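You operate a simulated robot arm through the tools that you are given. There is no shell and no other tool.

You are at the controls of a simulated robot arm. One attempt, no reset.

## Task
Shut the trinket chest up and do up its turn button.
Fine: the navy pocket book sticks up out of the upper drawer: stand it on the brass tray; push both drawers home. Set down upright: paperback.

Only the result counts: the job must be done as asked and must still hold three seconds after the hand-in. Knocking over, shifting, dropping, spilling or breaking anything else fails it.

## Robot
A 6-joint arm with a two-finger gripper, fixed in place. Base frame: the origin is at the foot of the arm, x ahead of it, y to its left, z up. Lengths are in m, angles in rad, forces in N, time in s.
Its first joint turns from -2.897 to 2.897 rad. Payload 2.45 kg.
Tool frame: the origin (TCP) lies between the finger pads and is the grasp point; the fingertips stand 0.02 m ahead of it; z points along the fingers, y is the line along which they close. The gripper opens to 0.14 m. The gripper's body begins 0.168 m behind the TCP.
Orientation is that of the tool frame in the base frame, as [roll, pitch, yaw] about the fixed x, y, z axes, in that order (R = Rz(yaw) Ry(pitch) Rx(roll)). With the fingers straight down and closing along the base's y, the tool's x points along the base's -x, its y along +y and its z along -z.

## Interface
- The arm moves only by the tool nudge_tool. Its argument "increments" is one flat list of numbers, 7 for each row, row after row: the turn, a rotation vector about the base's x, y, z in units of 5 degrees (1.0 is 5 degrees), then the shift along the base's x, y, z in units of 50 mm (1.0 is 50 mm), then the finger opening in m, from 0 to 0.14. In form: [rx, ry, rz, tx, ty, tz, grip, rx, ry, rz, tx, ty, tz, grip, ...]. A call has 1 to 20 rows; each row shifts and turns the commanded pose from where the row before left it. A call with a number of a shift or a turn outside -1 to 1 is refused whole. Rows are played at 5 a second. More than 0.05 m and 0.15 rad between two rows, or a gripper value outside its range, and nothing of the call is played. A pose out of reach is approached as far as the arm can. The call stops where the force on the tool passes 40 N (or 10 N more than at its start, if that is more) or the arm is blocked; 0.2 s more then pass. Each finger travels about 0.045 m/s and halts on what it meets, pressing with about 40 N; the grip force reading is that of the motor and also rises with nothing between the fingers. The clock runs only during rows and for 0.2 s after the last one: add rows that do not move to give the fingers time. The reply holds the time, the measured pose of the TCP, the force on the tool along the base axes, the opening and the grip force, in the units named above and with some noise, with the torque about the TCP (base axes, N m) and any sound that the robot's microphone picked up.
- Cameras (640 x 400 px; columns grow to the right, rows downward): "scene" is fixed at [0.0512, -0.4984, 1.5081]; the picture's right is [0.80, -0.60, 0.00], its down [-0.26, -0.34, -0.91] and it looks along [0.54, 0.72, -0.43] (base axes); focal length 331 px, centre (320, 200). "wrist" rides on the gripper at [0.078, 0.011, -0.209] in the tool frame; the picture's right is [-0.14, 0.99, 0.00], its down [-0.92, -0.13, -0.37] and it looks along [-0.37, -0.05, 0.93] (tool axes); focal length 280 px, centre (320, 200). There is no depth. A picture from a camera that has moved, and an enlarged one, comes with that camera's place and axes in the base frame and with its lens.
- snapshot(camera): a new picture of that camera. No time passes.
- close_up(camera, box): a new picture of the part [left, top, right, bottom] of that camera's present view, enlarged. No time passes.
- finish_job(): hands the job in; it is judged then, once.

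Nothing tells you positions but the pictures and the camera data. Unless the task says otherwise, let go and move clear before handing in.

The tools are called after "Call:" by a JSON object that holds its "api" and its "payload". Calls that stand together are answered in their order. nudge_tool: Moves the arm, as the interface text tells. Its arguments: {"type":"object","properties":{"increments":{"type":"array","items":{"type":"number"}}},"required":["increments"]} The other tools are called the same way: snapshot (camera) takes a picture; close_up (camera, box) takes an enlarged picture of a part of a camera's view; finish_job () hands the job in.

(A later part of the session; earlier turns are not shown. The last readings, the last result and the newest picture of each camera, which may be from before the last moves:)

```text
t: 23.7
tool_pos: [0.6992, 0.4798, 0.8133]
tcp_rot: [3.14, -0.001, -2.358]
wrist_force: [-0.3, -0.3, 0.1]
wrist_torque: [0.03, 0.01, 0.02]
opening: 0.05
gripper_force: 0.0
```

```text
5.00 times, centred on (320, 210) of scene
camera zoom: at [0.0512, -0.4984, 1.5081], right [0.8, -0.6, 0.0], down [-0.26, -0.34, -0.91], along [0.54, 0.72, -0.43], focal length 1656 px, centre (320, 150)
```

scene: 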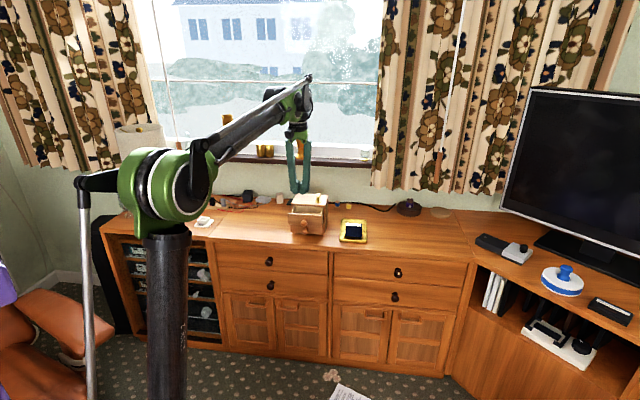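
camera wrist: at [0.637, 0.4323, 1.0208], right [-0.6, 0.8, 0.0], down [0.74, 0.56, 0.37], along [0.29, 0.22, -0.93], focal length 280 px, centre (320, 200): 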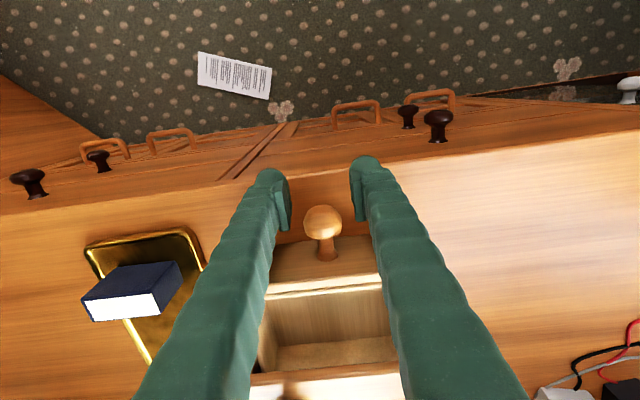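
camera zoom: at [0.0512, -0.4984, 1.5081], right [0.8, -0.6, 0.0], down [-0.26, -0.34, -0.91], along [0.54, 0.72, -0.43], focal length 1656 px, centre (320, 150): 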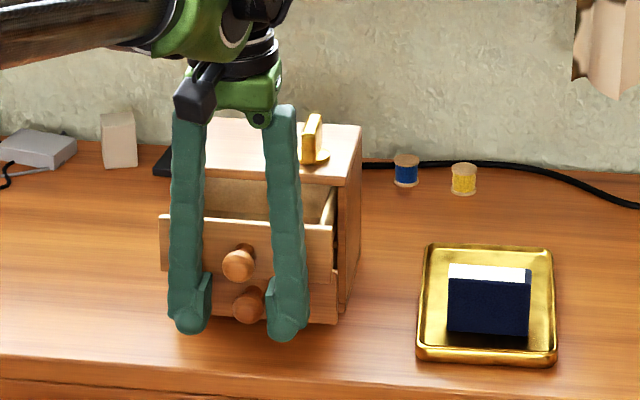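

Call:
{"api": "nudge_tool", "payload": {"increments": [0, 0, 0, 0.0707, 0.0707, 0, 0.05, 0, 0, 0, 0.0707, 0.0707, 0, 0.05, 0, 0, 0, 0.0707, 0.0707, 0, 0.05, 0, 0, 0, 0, 0, 0, 0.05]}}

Call:
{"api": "close_up", "payload": {"camera": "scene", "box": [280, 180, 350, 245]}}

```text
t: 24.7
tool_pos: [0.7135, 0.4908, 0.8118]
tcp_rot: [3.141, 0.0, -2.358]
wrist_force: [-0.3, 0.1, 0.5]
wrist_torque: [0.0, -0.01, -0.02]
opening: 0.0498
gripper_force: 0.0
```

```text
6.15 times, centred on (315, 212) of scene
camera zoom: at [0.0512, -0.4984, 1.5081], right [0.8, -0.6, 0.0], down [-0.26, -0.34, -0.91], along [0.54, 0.72, -0.43], focal length 2038 px, centre (351, 123)
```

zoom: 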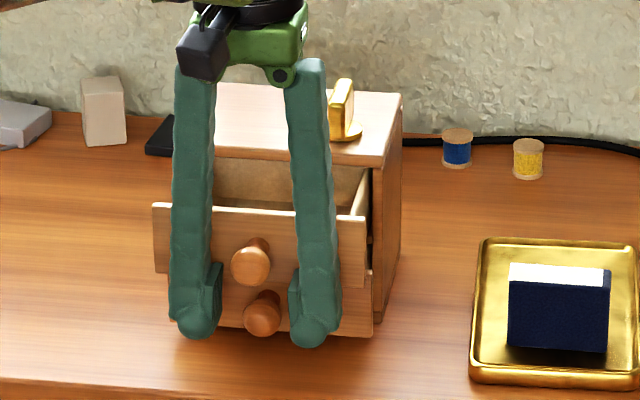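

Call:
{"api": "nudge_tool", "payload": {"increments": [0, 0, 0, 0.0707, 0.0707, 0, 0.05, 0, 0, 0, 0.0707, 0.0707, 0, 0.05, 0, 0, 0, 0.0707, 0.0707, 0, 0.05, 0, 0, 0, 0, 0, 0, 0.05]}}

Call:
{"api": "close_up", "payload": {"camera": "scene", "box": [280, 180, 350, 245]}}

Call:
{"api": "close_up", "payload": {"camera": "wrist", "box": [210, 140, 430, 400]}}

```text
t: 25.7
tool_pos: [0.7238, 0.5019, 0.8124]
tcp_rot: [3.142, 0.002, -2.359]
wrist_force: [-0.1, 0.2, -0.2]
wrist_torque: [0.01, 0.01, -0.03]
opening: 0.0502
gripper_force: 0.0
```

```text
6.15 times, centred on (315, 212) of scene
camera zoom: at [0.0512, -0.4984, 1.5081], right [0.8, -0.6, 0.0], down [-0.26, -0.34, -0.91], along [0.54, 0.72, -0.43], focal length 2038 px, centre (351, 123)
```

zoom: 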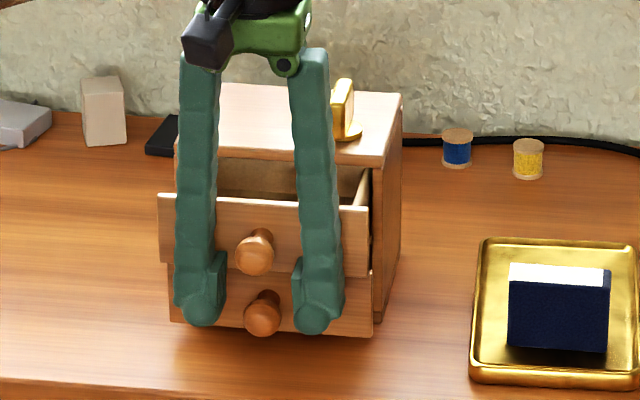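

```text
1.54 times, centred on (320, 270) of wrist
camera zoom: at [0.6592, 0.4546, 1.0206], right [-0.6, 0.8, 0.0], down [0.74, 0.56, 0.37], along [0.29, 0.22, -0.93], focal length 431 px, centre (320, 92)
```

zoom: 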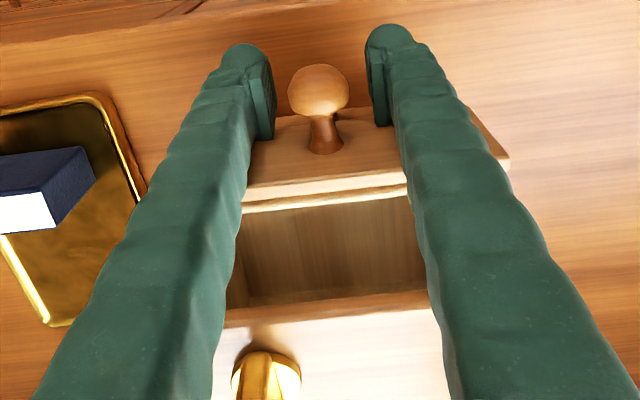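

The upper drawer is sliding in easily with almost no force. I'll keep pushing.

Call:
{"api": "nudge_tool", "payload": {"increments": [0, 0, 0, 0.0707, 0.0707, 0, 0.05, 0, 0, 0, 0.0707, 0.0707, 0, 0.05, 0, 0, 0, 0.0707, 0.0707, 0, 0.05, 0, 0, 0, 0, 0, 0, 0.05]}}

Call:
{"api": "close_up", "payload": {"camera": "scene", "box": [280, 180, 350, 245]}}

Call:
{"api": "close_up", "payload": {"camera": "wrist", "box": [210, 140, 430, 400]}}

```text
t: 26.7
tool_pos: [0.7333, 0.512, 0.8124]
tcp_rot: [3.141, 0.0, -2.357]
wrist_force: [0.3, 1.1, 0.3]
wrist_torque: [-0.01, 0.03, -0.02]
opening: 0.0498
gripper_force: 0.0
```

```text
6.15 times, centred on (315, 212) of scene
camera zoom: at [0.0512, -0.4984, 1.5081], right [0.8, -0.6, 0.0], down [-0.26, -0.34, -0.91], along [0.54, 0.72, -0.43], focal length 2038 px, centre (351, 123)
```

zoom: 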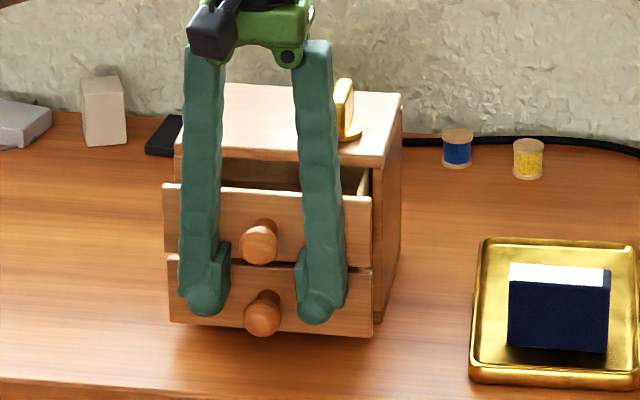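

```text
1.54 times, centred on (320, 270) of wrist
camera zoom: at [0.6693, 0.4649, 1.0202], right [-0.6, 0.8, 0.0], down [0.74, 0.56, 0.37], along [0.29, 0.22, -0.93], focal length 431 px, centre (320, 92)
```

zoom: 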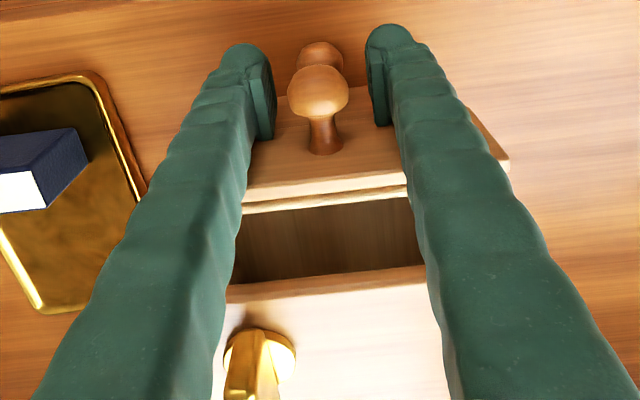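

Call:
{"api": "nudge_tool", "payload": {"increments": [0, 0, 0, 0.0707, 0.0707, 0, 0.05, 0, 0, 0, 0.0707, 0.0707, 0, 0.05, 0, 0, 0, 0, 0, 0, 0.05]}}

Call:
{"api": "close_up", "payload": {"camera": "scene", "box": [280, 180, 350, 245]}}

```text
t: 27.5
tool_pos: [0.7399, 0.5179, 0.8111]
tcp_rot: [3.141, -0.001, -2.359]
wrist_force: [0.5, -1.5, -0.2]
wrist_torque: [-0.03, -0.01, 0.03]
opening: 0.0499
gripper_force: 0.0
```

```text
6.15 times, centred on (315, 212) of scene
camera zoom: at [0.0512, -0.4984, 1.5081], right [0.8, -0.6, 0.0], down [-0.26, -0.34, -0.91], along [0.54, 0.72, -0.43], focal length 2038 px, centre (351, 123)
```

zoom: 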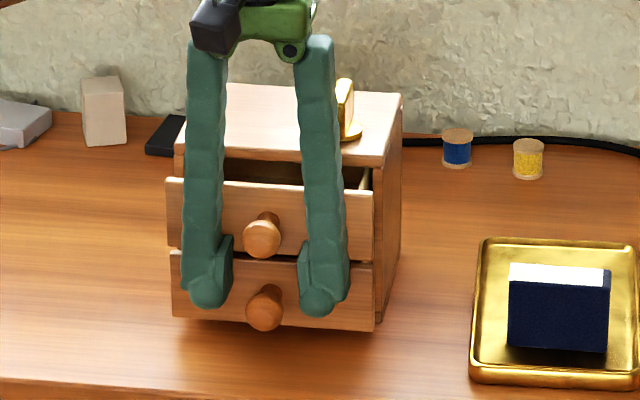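

Call:
{"api": "nudge_tool", "payload": {"increments": [0, 0, 0, 0.0707, 0.0707, 0, 0.05, 0, 0, 0, 0.0707, 0.0707, 0, 0.05, 0, 0, 0, 0.0707, 0.0707, 0, 0.05, 0, 0, 0, 0, 0, 0, 0.05]}}

Call:
{"api": "close_up", "payload": {"camera": "scene", "box": [280, 180, 350, 245]}}

Call:
{"api": "close_up", "payload": {"camera": "wrist", "box": [210, 140, 430, 400]}}

```text
t: 28.5
tool_pos: [0.7518, 0.5297, 0.8116]
tcp_rot: [-3.141, 0.0, -2.358]
wrist_force: [-0.3, -1.7, 0.3]
wrist_torque: [-0.01, -0.01, 0.0]
opening: 0.05
gripper_force: 0.1
```

```text
6.15 times, centred on (315, 212) of scene
camera zoom: at [0.0512, -0.4984, 1.5081], right [0.8, -0.6, 0.0], down [-0.26, -0.34, -0.91], along [0.54, 0.72, -0.43], focal length 2038 px, centre (351, 123)
```

zoom: 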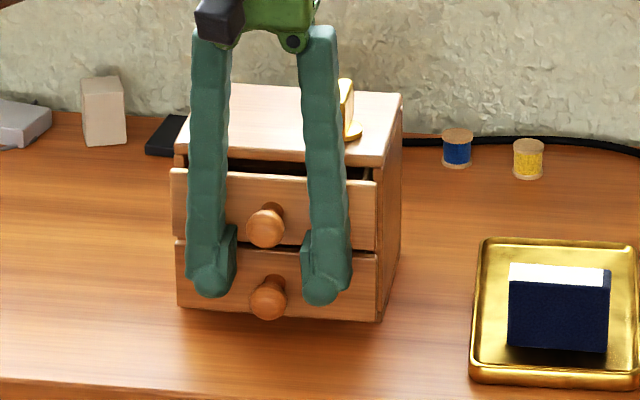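

```text
1.54 times, centred on (320, 270) of wrist
camera zoom: at [0.6863, 0.4823, 1.0205], right [-0.6, 0.8, 0.0], down [0.74, 0.56, 0.37], along [0.29, 0.22, -0.93], focal length 431 px, centre (320, 92)
```

zoom: 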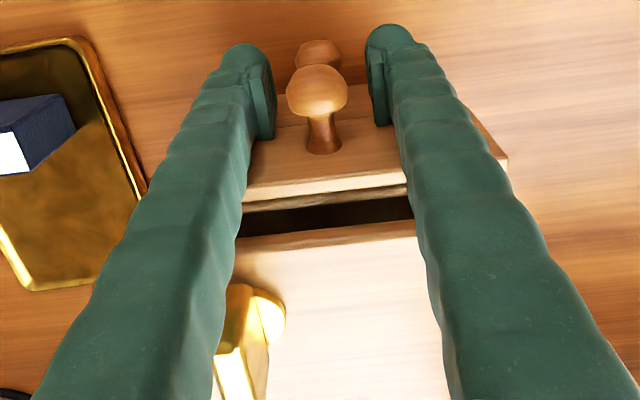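

Call:
{"api": "nudge_tool", "payload": {"increments": [0, 0, 0, 0.0707, 0.0707, 0, 0.05, 0, 0, 0, 0.0707, 0.0707, 0, 0.05, 0, 0, 0, 0, 0, 0, 0.05]}}

Call:
{"api": "close_up", "payload": {"camera": "scene", "box": [280, 180, 350, 245]}}

Call:
{"api": "close_up", "payload": {"camera": "wrist", "box": [250, 220, 400, 320]}}

```text
t: 29.3
tool_pos: [0.7578, 0.5352, 0.8127]
tcp_rot: [-3.141, 0.0, -2.359]
wrist_force: [-7.6, -6.2, 1.2]
wrist_torque: [-0.01, 0.09, 0.0]
opening: 0.0498
gripper_force: 0.2
```

```text
6.15 times, centred on (315, 212) of scene
camera zoom: at [0.0512, -0.4984, 1.5081], right [0.8, -0.6, 0.0], down [-0.26, -0.34, -0.91], along [0.54, 0.72, -0.43], focal length 2038 px, centre (351, 123)
```

zoom: 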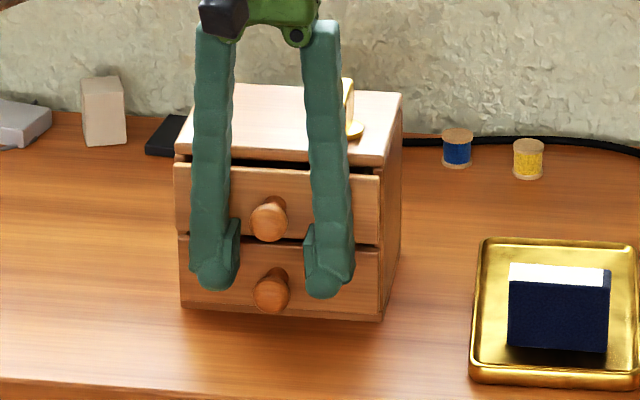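

```text
4.00 times, centred on (325, 270) of wrist
camera zoom: at [0.6935, 0.4886, 1.0207], right [-0.6, 0.8, 0.0], down [0.74, 0.56, 0.37], along [0.29, 0.22, -0.93], focal length 1122 px, centre (300, -80)
```

zoom: 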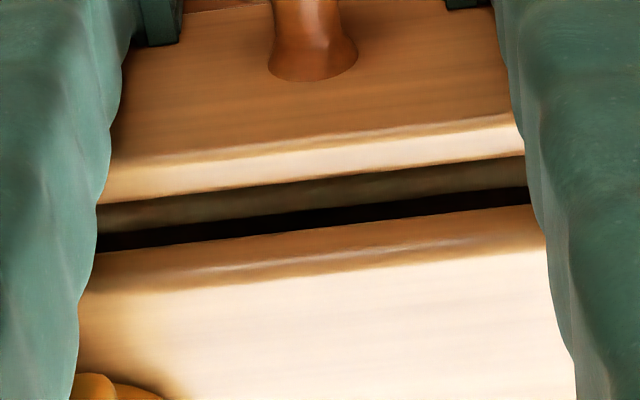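

Call:
{"api": "close_up", "payload": {"camera": "scene", "box": [296, 195, 330, 220]}}

Call:
{"api": "close_up", "payload": {"camera": "scene", "box": [296, 214, 330, 239]}}

```text
16.00 times, centred on (313, 208) of scene
camera zoom: at [0.0512, -0.4984, 1.5081], right [0.8, -0.6, 0.0], down [-0.26, -0.34, -0.91], along [0.54, 0.72, -0.43], focal length 5299 px, centre (432, 80)
```

zoom: 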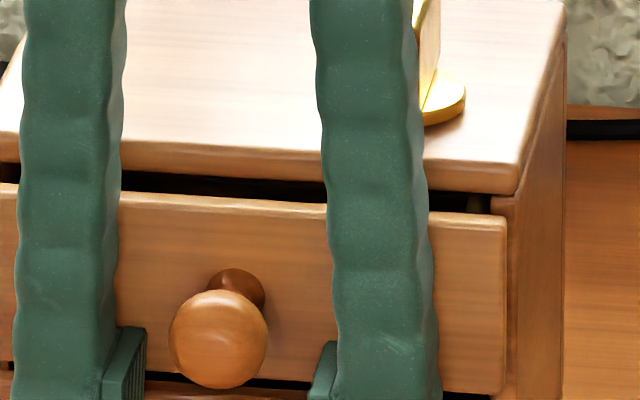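

```text
16.00 times, centred on (313, 226) of scene
camera zoom: at [0.0512, -0.4984, 1.5081], right [0.8, -0.6, 0.0], down [-0.26, -0.34, -0.91], along [0.54, 0.72, -0.43], focal length 5299 px, centre (432, -224)
```

zoom: 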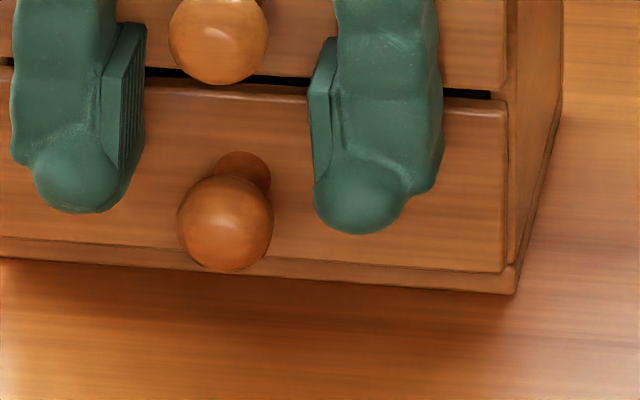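

The lower drawer now looks home and pushes back with about 10 N, while the upper still has a small gap. I'll back off, raise the fingers so they bear only on the upper front, and finish that one.

Call:
{"api": "nudge_tool", "payload": {"increments": [0, 0, 0, -0.0707, -0.0707, 0, 0.05, 0, 0, 0, 0, 0, 0.5, 0.05, 0, 0, 0, 0, 0, 0.4, 0.05, 0, 0, 0, 0, 0, 0, 0.05]}}

Call:
{"api": "close_up", "payload": {"camera": "scene", "box": [280, 180, 350, 245]}}

Call:
{"api": "close_up", "payload": {"camera": "scene", "box": [296, 214, 330, 239]}}

```text
t: 30.3
tool_pos: [0.7557, 0.5339, 0.8556]
tcp_rot: [-3.141, 0.002, -2.357]
wrist_force: [0.5, -0.6, -0.4]
wrist_torque: [0.0, 0.0, 0.0]
opening: 0.0499
gripper_force: 0.0
```

```text
6.15 times, centred on (315, 212) of scene
camera zoom: at [0.0512, -0.4984, 1.5081], right [0.8, -0.6, 0.0], down [-0.26, -0.34, -0.91], along [0.54, 0.72, -0.43], focal length 2038 px, centre (351, 123)
```

zoom: 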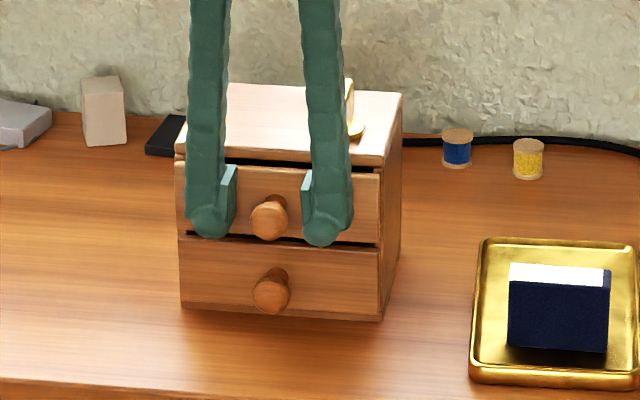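

```text
16.00 times, centred on (313, 226) of scene
camera zoom: at [0.0512, -0.4984, 1.5081], right [0.8, -0.6, 0.0], down [-0.26, -0.34, -0.91], along [0.54, 0.72, -0.43], focal length 5299 px, centre (432, -224)
```

zoom: 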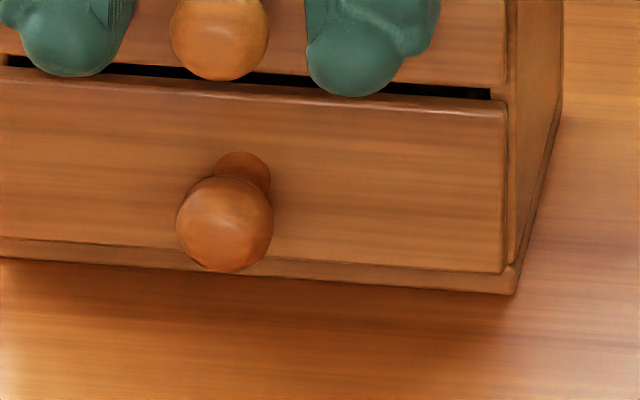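

Call:
{"api": "nudge_tool", "payload": {"increments": [0, 0, 0, 0.0707, 0.0707, 0, 0.05, 0, 0, 0, 0.0283, 0.0283, 0, 0.05, 0, 0, 0, 0, 0, 0, 0.05]}}

Call:
{"api": "close_up", "payload": {"camera": "scene", "box": [280, 180, 350, 245]}}

Call:
{"api": "close_up", "payload": {"camera": "wrist", "box": [250, 220, 400, 320]}}

```text
t: 31.1
tool_pos: [0.7597, 0.5371, 0.8574]
tcp_rot: [-3.141, 0.001, -2.358]
wrist_force: [-6.5, -6.2, 0.5]
wrist_torque: [-0.05, 0.06, 0.02]
opening: 0.0499
gripper_force: 0.0
```

```text
6.15 times, centred on (315, 212) of scene
camera zoom: at [0.0512, -0.4984, 1.5081], right [0.8, -0.6, 0.0], down [-0.26, -0.34, -0.91], along [0.54, 0.72, -0.43], focal length 2038 px, centre (351, 123)
```

zoom: 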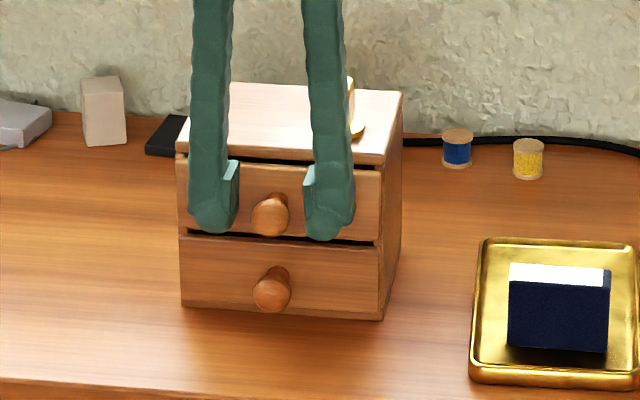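

```text
4.00 times, centred on (325, 270) of wrist
camera zoom: at [0.6949, 0.4901, 1.0654], right [-0.6, 0.8, 0.0], down [0.74, 0.56, 0.37], along [0.29, 0.22, -0.93], focal length 1122 px, centre (300, -80)
```

zoom: 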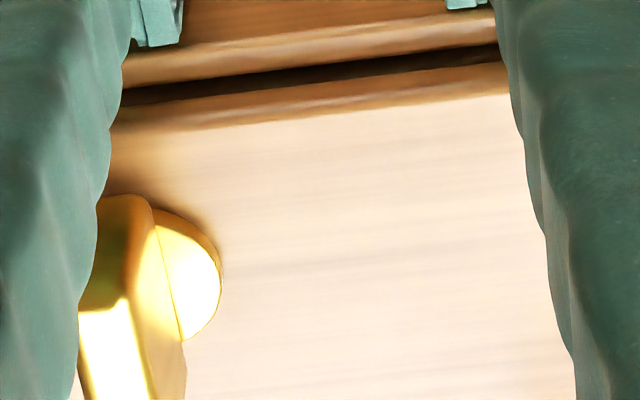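

Call:
{"api": "nudge_tool", "payload": {"increments": [0, 0, 0, 0.0141, 0.0141, 0, 0.05, 0, 0, 0, 0, 0, 0, 0.05]}}

Call:
{"api": "close_up", "payload": {"camera": "scene", "box": [296, 195, 330, 220]}}

```text
t: 31.7
tool_pos: [0.7603, 0.5385, 0.8566]
tcp_rot: [3.141, 0.001, -2.359]
wrist_force: [-5.2, -7.7, 1.6]
wrist_torque: [-0.07, 0.03, -0.04]
opening: 0.0499
gripper_force: 0.0
```

```text
16.00 times, centred on (313, 208) of scene
camera zoom: at [0.0512, -0.4984, 1.5081], right [0.8, -0.6, 0.0], down [-0.26, -0.34, -0.91], along [0.54, 0.72, -0.43], focal length 5299 px, centre (432, 80)
```

zoom: 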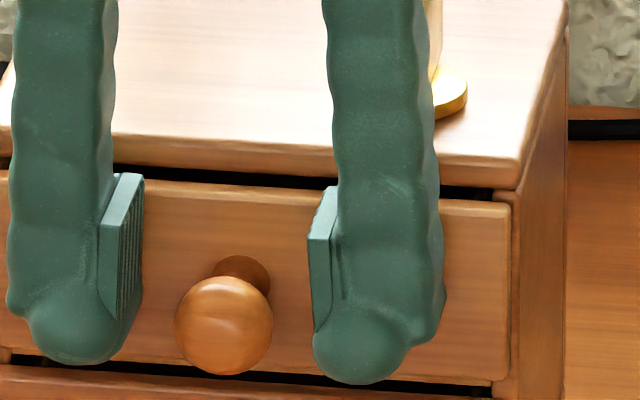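

I want to be sure the chest itself isn't sliding, so I'll repeat two earlier close-ups exactly to compare edges.

Call:
{"api": "close_up", "payload": {"camera": "scene", "box": [308, 188, 332, 206]}}

Call:
{"api": "close_up", "payload": {"camera": "scene", "box": [288, 210, 328, 240]}}

Call:
{"api": "close_up", "payload": {"camera": "scene", "box": [288, 190, 328, 215]}}

```text
16.00 times, centred on (320, 197) of scene
camera zoom: at [0.0512, -0.4984, 1.5081], right [0.8, -0.6, 0.0], down [-0.26, -0.34, -0.91], along [0.54, 0.72, -0.43], focal length 5299 px, centre (320, 248)
```

zoom: 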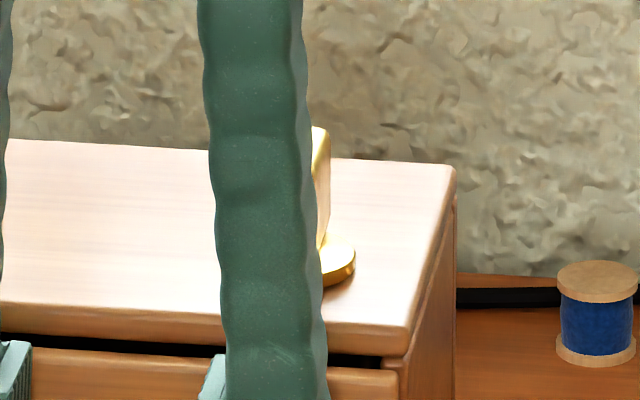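

```text
13.33 times, centred on (308, 225) of scene
camera zoom: at [0.0512, -0.4984, 1.5081], right [0.8, -0.6, 0.0], down [-0.26, -0.34, -0.91], along [0.54, 0.72, -0.43], focal length 4416 px, centre (480, -133)
```

zoom: 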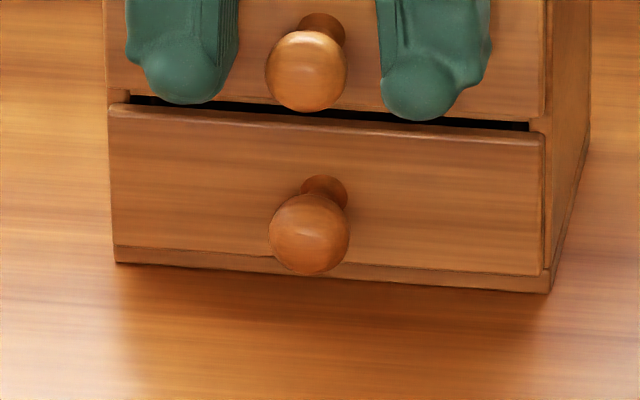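

```text
16.00 times, centred on (308, 202) of scene
camera zoom: at [0.0512, -0.4984, 1.5081], right [0.8, -0.6, 0.0], down [-0.26, -0.34, -0.91], along [0.54, 0.72, -0.43], focal length 5299 px, centre (512, 160)
```

zoom: 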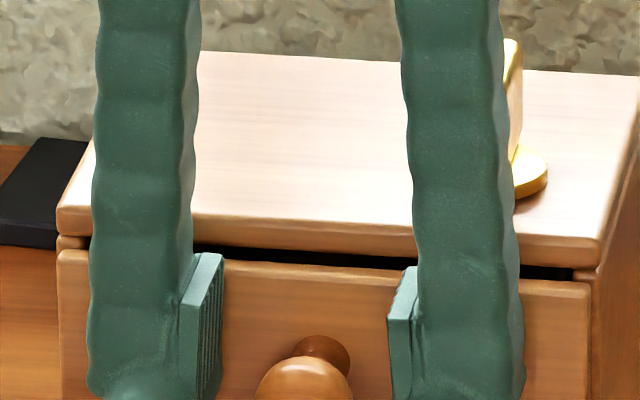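

Repeating the views shows the whole chest slid back about 4 mm under roughly 9 N, which suggests both drawers are already against their stops. I'll stop pushing, retreat and inspect from above.

Call:
{"api": "nudge_tool", "payload": {"increments": [0, 0, 0, -0.1, -0.1, 0, 0.05, 0, 0, 0, -0.35, -0.35, 0, 0.05, 0, 0, 0, -0.5, -0.5, 0.2, 0.05, 0, 0, 0, -0.4, -0.4, 0.8, 0.05, 0, 0, 0, 0, 0, 0.8, 0.05, 0, 0, 0, 0, 0, 0, 0.05]}}

Call:
{"api": "snapshot", "payload": {"camera": "wrist"}}

Call:
{"api": "close_up", "payload": {"camera": "scene", "box": [280, 180, 340, 240]}}

```text
t: 33.1
tool_pos: [0.6916, 0.4702, 0.9459]
tcp_rot: [3.14, -0.001, -2.358]
wrist_force: [0.1, 0.4, 0.9]
wrist_torque: [0.01, 0.01, -0.03]
opening: 0.0499
gripper_force: 0.0
```

```text
taken
camera wrist: at [0.6279, 0.4234, 1.1542], right [-0.6, 0.8, 0.0], down [0.74, 0.56, 0.37], along [0.29, 0.22, -0.93], focal length 280 px, centre (320, 200)
```

wrist: 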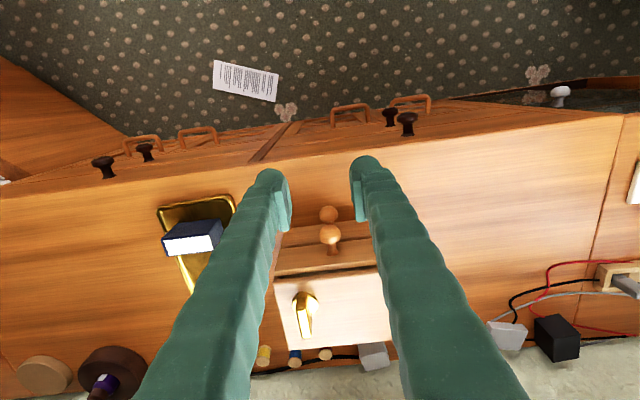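

```text
6.67 times, centred on (310, 210) of scene
camera zoom: at [0.0512, -0.4984, 1.5081], right [0.8, -0.6, 0.0], down [-0.26, -0.34, -0.91], along [0.54, 0.72, -0.43], focal length 2208 px, centre (387, 133)
```

zoom: 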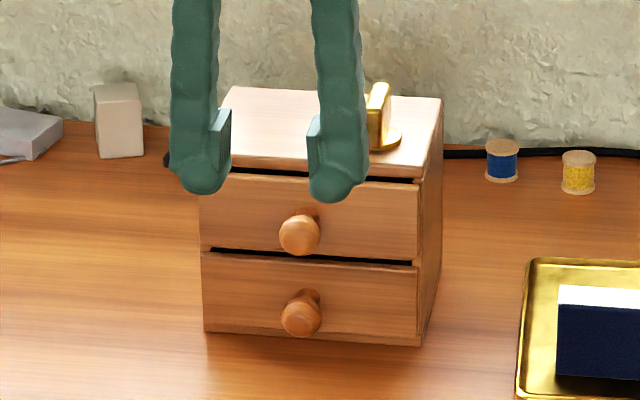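

Call:
{"api": "close_up", "payload": {"camera": "wrist", "box": [262, 200, 400, 300]}}

Call:
{"api": "close_up", "payload": {"camera": "scene", "box": [312, 195, 332, 215]}}

Call:
{"api": "close_up", "payload": {"camera": "scene", "box": [312, 213, 332, 236]}}

```text
4.00 times, centred on (331, 250) of wrist
camera zoom: at [0.6279, 0.4234, 1.1542], right [-0.6, 0.8, 0.0], down [0.74, 0.56, 0.37], along [0.29, 0.22, -0.93], focal length 1122 px, centre (276, 0)
```

zoom: 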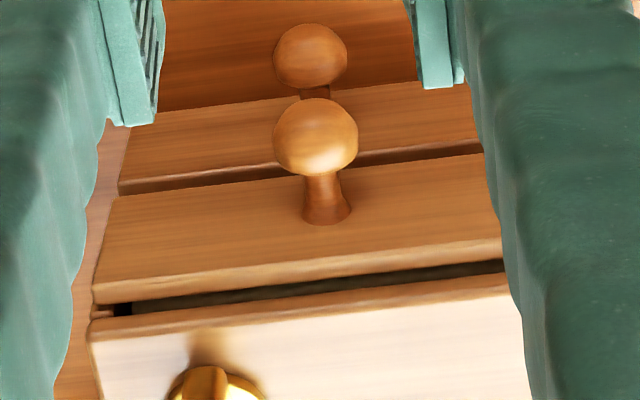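

```text
16.00 times, centred on (322, 205) of scene
camera zoom: at [0.0512, -0.4984, 1.5081], right [0.8, -0.6, 0.0], down [-0.26, -0.34, -0.91], along [0.54, 0.72, -0.43], focal length 5299 px, centre (288, 120)
```

zoom: 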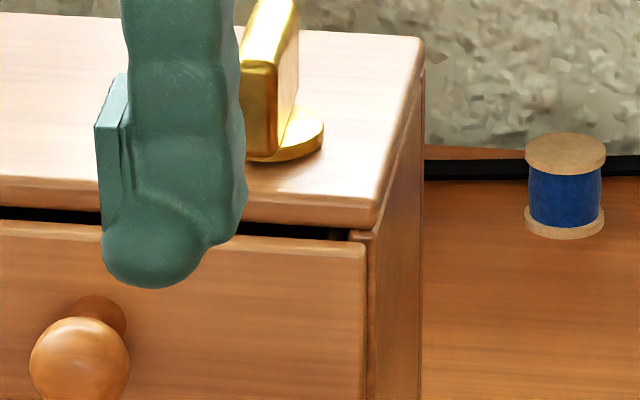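

```text
16.00 times, centred on (322, 224) of scene
camera zoom: at [0.0512, -0.4984, 1.5081], right [0.8, -0.6, 0.0], down [-0.26, -0.34, -0.91], along [0.54, 0.72, -0.43], focal length 5299 px, centre (288, -192)
```

zoom: 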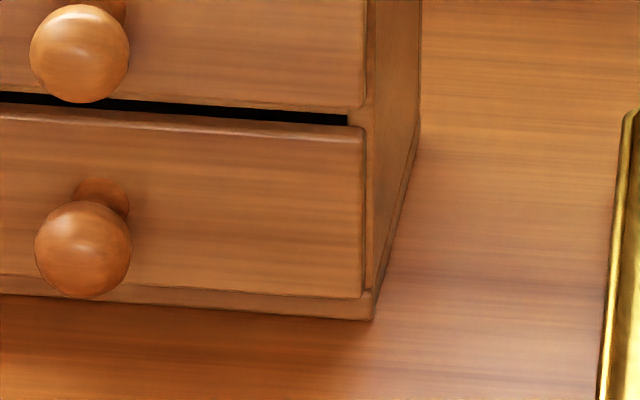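

Both drawer fronts now sit flat against the carcass with no gap behind them. Next I'll move above the brass button for a close look before gripping it.

Call:
{"api": "nudge_tool", "payload": {"increments": [0, 0, 0, 0, 0, 0.9, 0.05, 0, 0, 0, 0, 0, 0.8, 0.05, 0, 0, 0, 0.571, 0.3376, 0, 0.05, 0, 0, 0, 0.571, 0.3376, 0, 0.05, 0, 0, 0, 0.571, 0.3376, 0, 0.05, 0, 0, 0, 0.571, 0.3376, 0, 0.05, 0, 0, 0, 0.571, 0.3376, 0, 0.05, 0, 0, 0, 0, 0, 0, 0.05]}}

Call:
{"api": "snapshot", "payload": {"camera": "wrist"}}

Call:
{"api": "close_up", "payload": {"camera": "scene", "box": [280, 150, 350, 240]}}

```text
t: 34.9
tool_pos: [0.8335, 0.5559, 1.0304]
tcp_rot: [-3.141, 0.0, -2.357]
wrist_force: [0.6, 0.5, 0.6]
wrist_torque: [0.01, -0.06, 0.04]
opening: 0.0501
gripper_force: 0.1
```

```text
taken
camera wrist: at [0.7701, 0.5093, 1.2383], right [-0.6, 0.8, 0.0], down [0.74, 0.56, 0.37], along [0.29, 0.22, -0.93], focal length 280 px, centre (320, 200)
```

wrist: 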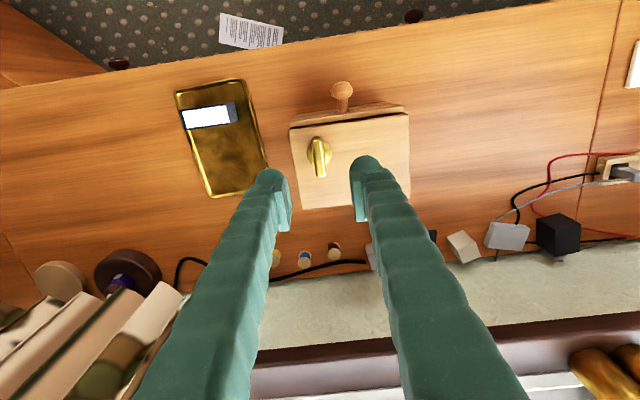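

```text
4.44 times, centred on (315, 195) of scene
camera zoom: at [0.0512, -0.4984, 1.5081], right [0.8, -0.6, 0.0], down [-0.26, -0.34, -0.91], along [0.54, 0.72, -0.43], focal length 1472 px, centre (342, 222)
```

zoom: 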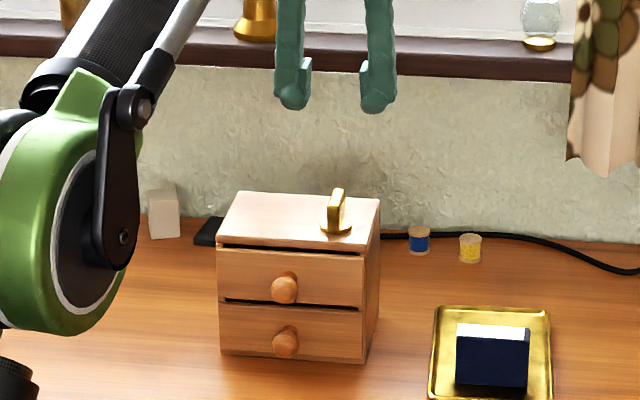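

Call:
{"api": "close_up", "payload": {"camera": "wrist", "box": [290, 120, 360, 190]}}

Call:
{"api": "close_up", "payload": {"camera": "scene", "box": [308, 185, 332, 209]}}

Call:
{"api": "close_up", "payload": {"camera": "wrist", "box": [280, 70, 420, 215]}}

```text
5.71 times, centred on (325, 155) of wrist
camera zoom: at [0.7701, 0.5093, 1.2383], right [-0.6, 0.8, 0.0], down [0.74, 0.56, 0.37], along [0.29, 0.22, -0.93], focal length 1602 px, centre (291, 457)
```

zoom: 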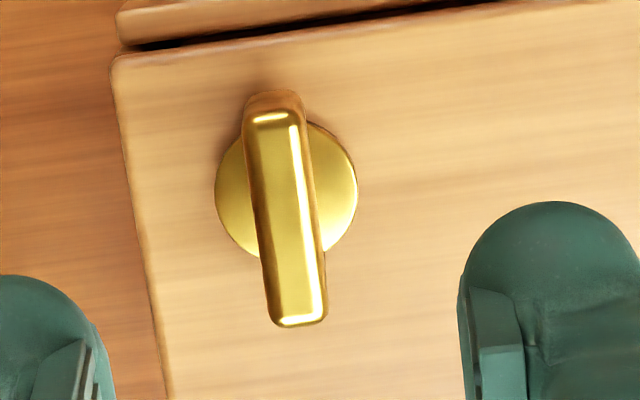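

```text
16.00 times, centred on (320, 197) of scene
camera zoom: at [0.0512, -0.4984, 1.5081], right [0.8, -0.6, 0.0], down [-0.26, -0.34, -0.91], along [0.54, 0.72, -0.43], focal length 5299 px, centre (320, 248)
```

zoom: 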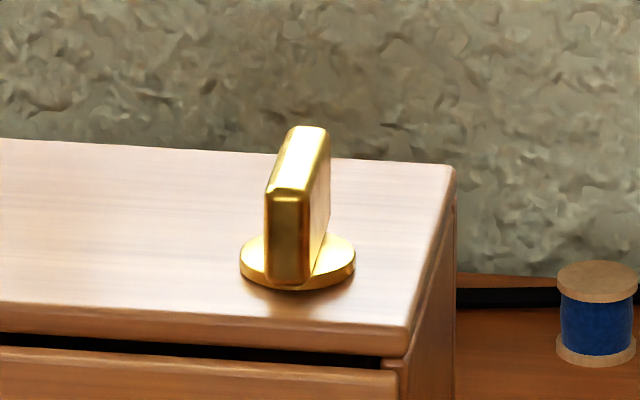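

```text
2.76 times, centred on (350, 142) of wrist
camera zoom: at [0.7701, 0.5093, 1.2383], right [-0.6, 0.8, 0.0], down [0.74, 0.56, 0.37], along [0.29, 0.22, -0.93], focal length 774 px, centre (237, 359)
```

zoom: 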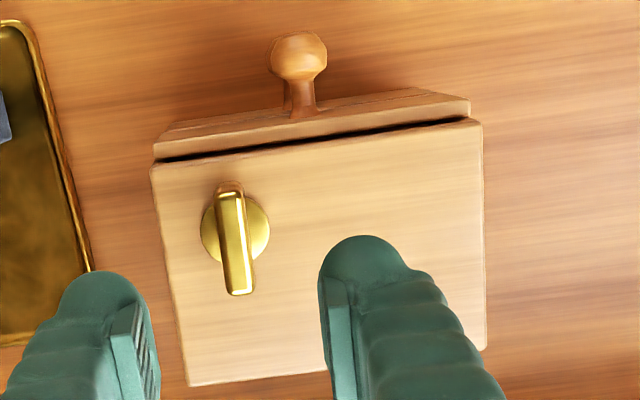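

The button is a symmetric thumb-turn about 43 mm long and 12 mm thick, pivoting near (0.831, 0.554), with its bar pointing front to back. I'll come down over it in steps.

Call:
{"api": "nudge_tool", "payload": {"increments": [0, 0, 0, -0.034, -0.056, -0.6, 0.05, 0, 0, 0, 0, 0, -0.6, 0.05, 0, 0, 0, 0, 0, -0.6, 0.05, 0, 0, 0, 0, 0, 0, 0.05]}}

Call:
{"api": "close_up", "payload": {"camera": "wrist", "box": [240, 110, 400, 250]}}

Call:
{"api": "close_up", "payload": {"camera": "scene", "box": [280, 150, 350, 240]}}

```text
t: 35.9
tool_pos: [0.8326, 0.5541, 0.9416]
tcp_rot: [-3.141, 0.001, -2.358]
wrist_force: [-0.7, -0.1, 0.3]
wrist_torque: [0.03, -0.03, -0.01]
opening: 0.0502
gripper_force: 0.0
```

```text
2.86 times, centred on (320, 180) of wrist
camera zoom: at [0.7687, 0.5068, 1.1494], right [-0.6, 0.8, 0.0], down [0.74, 0.56, 0.37], along [0.29, 0.22, -0.93], focal length 801 px, centre (320, 257)
```

zoom: 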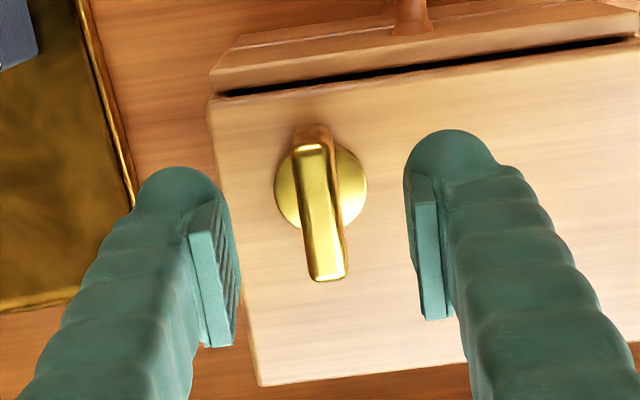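

```text
4.44 times, centred on (315, 195) of scene
camera zoom: at [0.0512, -0.4984, 1.5081], right [0.8, -0.6, 0.0], down [-0.26, -0.34, -0.91], along [0.54, 0.72, -0.43], focal length 1472 px, centre (342, 222)
```

zoom: 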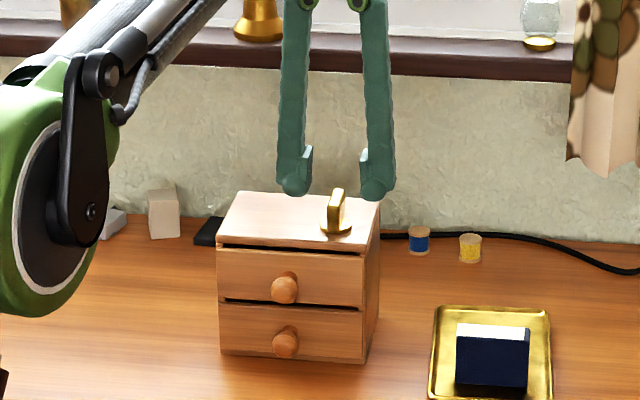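

Call:
{"api": "nudge_tool", "payload": {"increments": [0, 0, 0, 0, 0, -0.28, 0.05, 0, 0, 0, 0, 0, -0.28, 0.05, 0, 0, 0, 0, 0, 0, 0.05]}}

Call:
{"api": "close_up", "payload": {"camera": "wrist", "box": [240, 110, 400, 250]}}

Call:
{"api": "close_up", "payload": {"camera": "scene", "box": [300, 180, 340, 215]}}

```text
t: 36.7
tool_pos: [0.8332, 0.5532, 0.9127]
tcp_rot: [-3.141, 0.0, -2.358]
wrist_force: [0.1, 0.4, 0.4]
wrist_torque: [0.02, 0.02, -0.01]
opening: 0.0501
gripper_force: 0.1
```

```text
2.86 times, centred on (320, 180) of wrist
camera zoom: at [0.7689, 0.5059, 1.1219], right [-0.6, 0.8, 0.0], down [0.74, 0.56, 0.37], along [0.29, 0.22, -0.93], focal length 801 px, centre (320, 257)
```

zoom: 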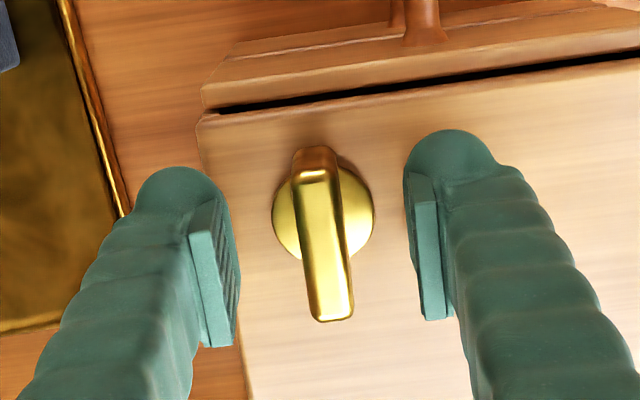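

```text
11.43 times, centred on (320, 198) of scene
camera zoom: at [0.0512, -0.4984, 1.5081], right [0.8, -0.6, 0.0], down [-0.26, -0.34, -0.91], along [0.54, 0.72, -0.43], focal length 3785 px, centre (320, 229)
```

zoom: 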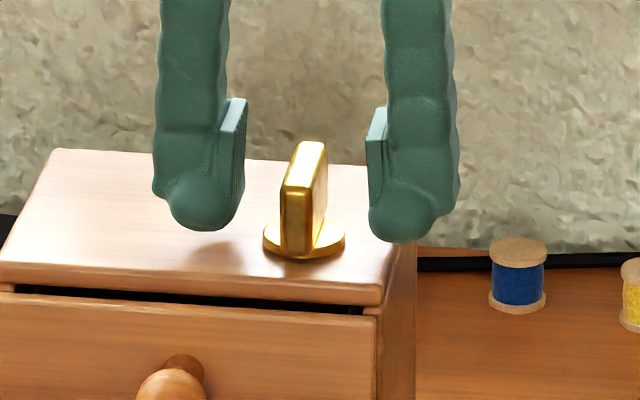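

Call:
{"api": "nudge_tool", "payload": {"increments": [0, 0, 0, -0.01, 0.01, 0, 0.03, 0, 0, 0, 0, 0, 0, 0.022, 0, 0, 0, 0, 0, 0, 0.022, 0, 0, 0, 0, 0, 0, 0.022]}}

Call:
{"api": "close_up", "payload": {"camera": "wrist", "box": [270, 140, 370, 230]}}

Call:
{"api": "close_up", "payload": {"camera": "scene", "box": [300, 180, 340, 215]}}

```text
t: 37.7
tool_pos: [0.8333, 0.5535, 0.9138]
tcp_rot: [-3.14, 0.0, -2.358]
wrist_force: [0.5, -0.4, 0.1]
wrist_torque: [-0.02, 0.01, 0.03]
opening: 0.0221
gripper_force: 0.1
```

```text
4.44 times, centred on (320, 185) of wrist
camera zoom: at [0.7689, 0.5067, 1.1228], right [-0.6, 0.8, 0.0], down [0.74, 0.56, 0.37], along [0.29, 0.22, -0.93], focal length 1246 px, centre (320, 267)
```

zoom: 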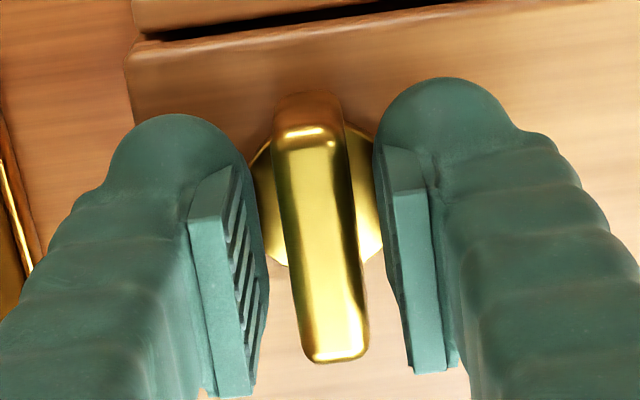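

```text
11.43 times, centred on (320, 198) of scene
camera zoom: at [0.0512, -0.4984, 1.5081], right [0.8, -0.6, 0.0], down [-0.26, -0.34, -0.91], along [0.54, 0.72, -0.43], focal length 3785 px, centre (320, 229)
```

zoom: 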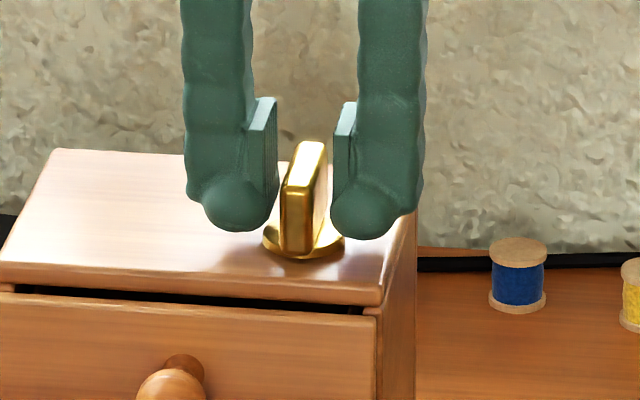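

Call:
{"api": "nudge_tool", "payload": {"increments": [0, 0, 0, 0, 0, 0, 0.016, 0, 0, 0, 0, 0, 0, 0.008, 0, 0, 0, 0, 0, 0, 0.008]}}

Call:
{"api": "close_up", "payload": {"camera": "scene", "box": [300, 180, 340, 215]}}

```text
t: 38.5
tool_pos: [0.8324, 0.5545, 0.9146]
tcp_rot: [-3.141, 0.001, -2.358]
wrist_force: [-3.1, -0.4, 0.0]
wrist_torque: [0.01, 0.01, -0.03]
opening: 0.0119
gripper_force: 35.9
```

```text
11.43 times, centred on (320, 198) of scene
camera zoom: at [0.0512, -0.4984, 1.5081], right [0.8, -0.6, 0.0], down [-0.26, -0.34, -0.91], along [0.54, 0.72, -0.43], focal length 3785 px, centre (320, 229)
```

zoom: 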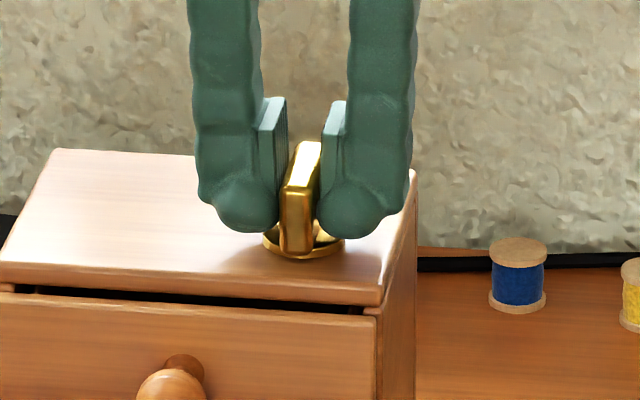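

Call:
{"api": "nudge_tool", "payload": {"increments": [0, 0, 0.4, 0, 0, 0, 0.008, 0, 0, 0, 0, 0, 0, 0.008]}}

```text
t: 39.1
tool_pos: [0.8331, 0.554, 0.913]
tcp_rot: [-3.141, 0.0, -2.324]
wrist_force: [-1.6, 4.0, 0.3]
wrist_torque: [0.11, -0.11, -0.5]
opening: 0.0121
gripper_force: 38.8
```

Call:
{"api": "nudge_tool", "payload": {"increments": [0, 0, -0.4, 0, 0, 0, 0.008, 0, 0, 0, 0, 0, 0, 0.008]}}

Call:
{"api": "nudge_tool", "payload": {"increments": [0, 0, -0.4, 0, 0, 0, 0.008, 0, 0, 0, 0, 0, 0, 0.008]}}

```text
t: 39.7
tool_pos: [0.833, 0.5538, 0.9138]
tcp_rot: [3.14, 0.0, -2.358]
wrist_force: [-0.5, 4.4, 0.2]
wrist_torque: [0.04, -0.01, -0.01]
opening: 0.0119
gripper_force: 38.2
```

```text
t: 40.3
tool_pos: [0.8324, 0.5529, 0.9145]
tcp_rot: [3.141, 0.002, -2.391]
wrist_force: [5.4, 9.6, 11.4]
wrist_torque: [0.29, -0.2, -0.02]
opening: 0.0119
gripper_force: 39.3
```

Turning one way met a springy stop, while the other way turns freely. I'll continue the free way in small steps, watching the forces.

Call:
{"api": "nudge_tool", "payload": {"increments": [0, 0, -0.4, 0, 0, 0, 0.008, 0, 0, 0, 0, 0, 0, 0.008]}}

Call:
{"api": "close_up", "payload": {"camera": "scene", "box": [300, 180, 340, 215]}}

Call:
{"api": "close_up", "payload": {"camera": "wrist", "box": [240, 110, 400, 250]}}

```text
t: 40.9
tool_pos: [0.8335, 0.553, 0.9153]
tcp_rot: [-3.141, 0.001, -2.428]
wrist_force: [3.8, 11.8, 13.3]
wrist_torque: [0.32, -0.24, 0.01]
opening: 0.012
gripper_force: 38.7
```

```text
11.43 times, centred on (320, 198) of scene
camera zoom: at [0.0512, -0.4984, 1.5081], right [0.8, -0.6, 0.0], down [-0.26, -0.34, -0.91], along [0.54, 0.72, -0.43], focal length 3785 px, centre (320, 229)
```

zoom: 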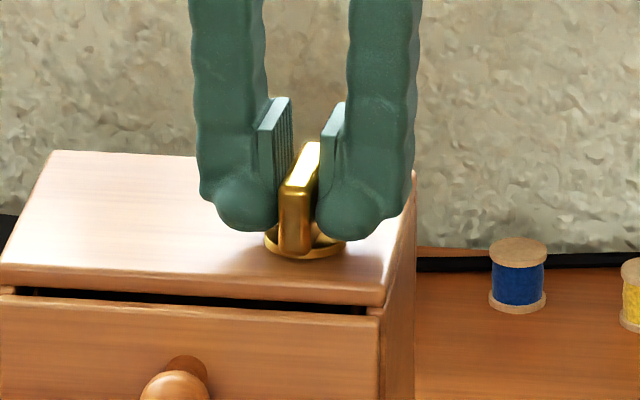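

```text
2.86 times, centred on (320, 180) of wrist
camera zoom: at [0.7657, 0.5106, 1.1227], right [-0.54, 0.84, 0.0], down [0.78, 0.51, 0.37], along [0.31, 0.2, -0.93], focal length 801 px, centre (320, 257)
```

zoom: 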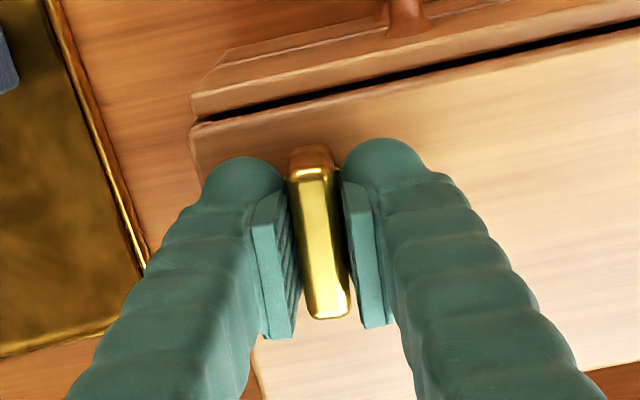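

Call:
{"api": "nudge_tool", "payload": {"increments": [0, 0, 0, 0.004, 0.012, 0.014, 0.008, 0, 0, 0, 0, 0, 0, 0.008]}}

```text
t: 41.5
tool_pos: [0.8335, 0.5529, 0.914]
tcp_rot: [-3.141, 0.001, -2.428]
wrist_force: [-4.7, 1.9, -0.4]
wrist_torque: [0.02, 0.06, -0.03]
opening: 0.0117
gripper_force: 38.8
```

Call:
{"api": "nudge_tool", "payload": {"increments": [0, 0, -0.6, -0.003, 0.002, 0, 0.008, 0, 0, 0, 0, 0, 0, 0.008]}}

```text
t: 42.1
tool_pos: [0.8346, 0.5527, 0.9142]
tcp_rot: [3.141, 0.002, -2.481]
wrist_force: [0.5, -0.8, 0.1]
wrist_torque: [-0.12, 0.01, 0.0]
opening: 0.0118
gripper_force: 38.8
```

Call:
{"api": "nudge_tool", "payload": {"increments": [0, 0, -0.8, 0, 0, 0, 0.008, 0, 0, -0.8, 0, 0, 0, 0.008, 0, 0, 0, 0, 0, 0, 0.008]}}

Call:
{"api": "close_up", "payload": {"camera": "scene", "box": [280, 180, 350, 245]}}

Call:
{"api": "close_up", "payload": {"camera": "wrist", "box": [240, 110, 400, 250]}}

```text
t: 42.9
tool_pos: [0.834, 0.5542, 0.9153]
tcp_rot: [-3.14, -0.001, -2.621]
wrist_force: [1.3, -4.4, 0.6]
wrist_torque: [-0.06, 0.0, 0.02]
opening: 0.0123
gripper_force: 38.9
```

```text
6.15 times, centred on (315, 212) of scene
camera zoom: at [0.0512, -0.4984, 1.5081], right [0.8, -0.6, 0.0], down [-0.26, -0.34, -0.91], along [0.54, 0.72, -0.43], focal length 2038 px, centre (351, 123)
```

zoom: 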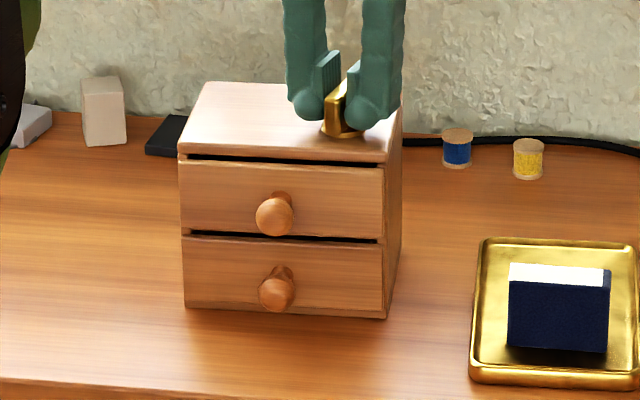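

```text
2.86 times, centred on (320, 180) of wrist
camera zoom: at [0.7594, 0.5244, 1.1235], right [-0.37, 0.93, 0.0], down [0.86, 0.35, 0.37], along [0.34, 0.14, -0.93], focal length 801 px, centre (320, 257)
```

zoom: 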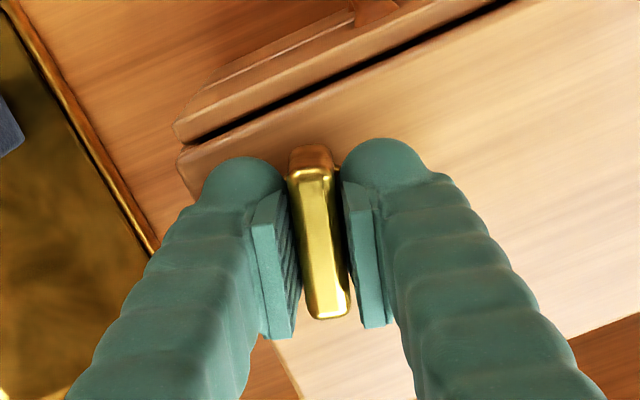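

Call:
{"api": "nudge_tool", "payload": {"increments": [0, 0, -0.8, 0.001, -0.004, 0, 0.008, 0, 0, -0.8, 0, 0, 0, 0.008, 0, 0, 0, 0, 0, 0, 0.008]}}

```text
t: 43.7
tool_pos: [0.8342, 0.5534, 0.9146]
tcp_rot: [-3.141, 0.0, -2.762]
wrist_force: [1.7, -8.2, -0.7]
wrist_torque: [-0.08, -0.03, -0.02]
opening: 0.0118
gripper_force: 38.6
```

Call:
{"api": "nudge_tool", "payload": {"increments": [0, 0, 0, 0.002, -0.01, 0, 0.008, 0, 0, 0, 0, 0, 0, 0.008]}}

```text
t: 44.3
tool_pos: [0.8348, 0.5535, 0.9146]
tcp_rot: [-3.141, -0.001, -2.76]
wrist_force: [1.1, -6.6, -0.3]
wrist_torque: [-0.07, -0.01, 0.0]
opening: 0.0116
gripper_force: 38.8
```

Call:
{"api": "nudge_tool", "payload": {"increments": [0, 0, 0, 0.002, -0.016, 0, 0.008, 0, 0, 0, 0, 0, 0, 0.008]}}

Call:
{"api": "close_up", "payload": {"camera": "scene", "box": [280, 180, 350, 245]}}

```text
t: 44.9
tool_pos: [0.8341, 0.553, 0.9146]
tcp_rot: [3.141, 0.0, -2.759]
wrist_force: [4.7, -1.2, 0.0]
wrist_torque: [-0.13, 0.26, -0.02]
opening: 0.0119
gripper_force: 39.3
```

```text
6.15 times, centred on (315, 212) of scene
camera zoom: at [0.0512, -0.4984, 1.5081], right [0.8, -0.6, 0.0], down [-0.26, -0.34, -0.91], along [0.54, 0.72, -0.43], focal length 2038 px, centre (351, 123)
```

zoom: 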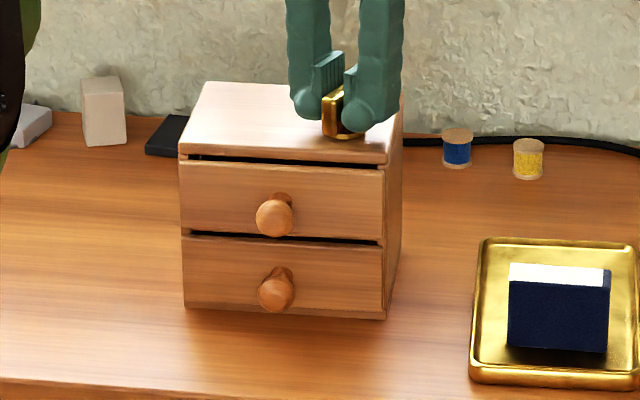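

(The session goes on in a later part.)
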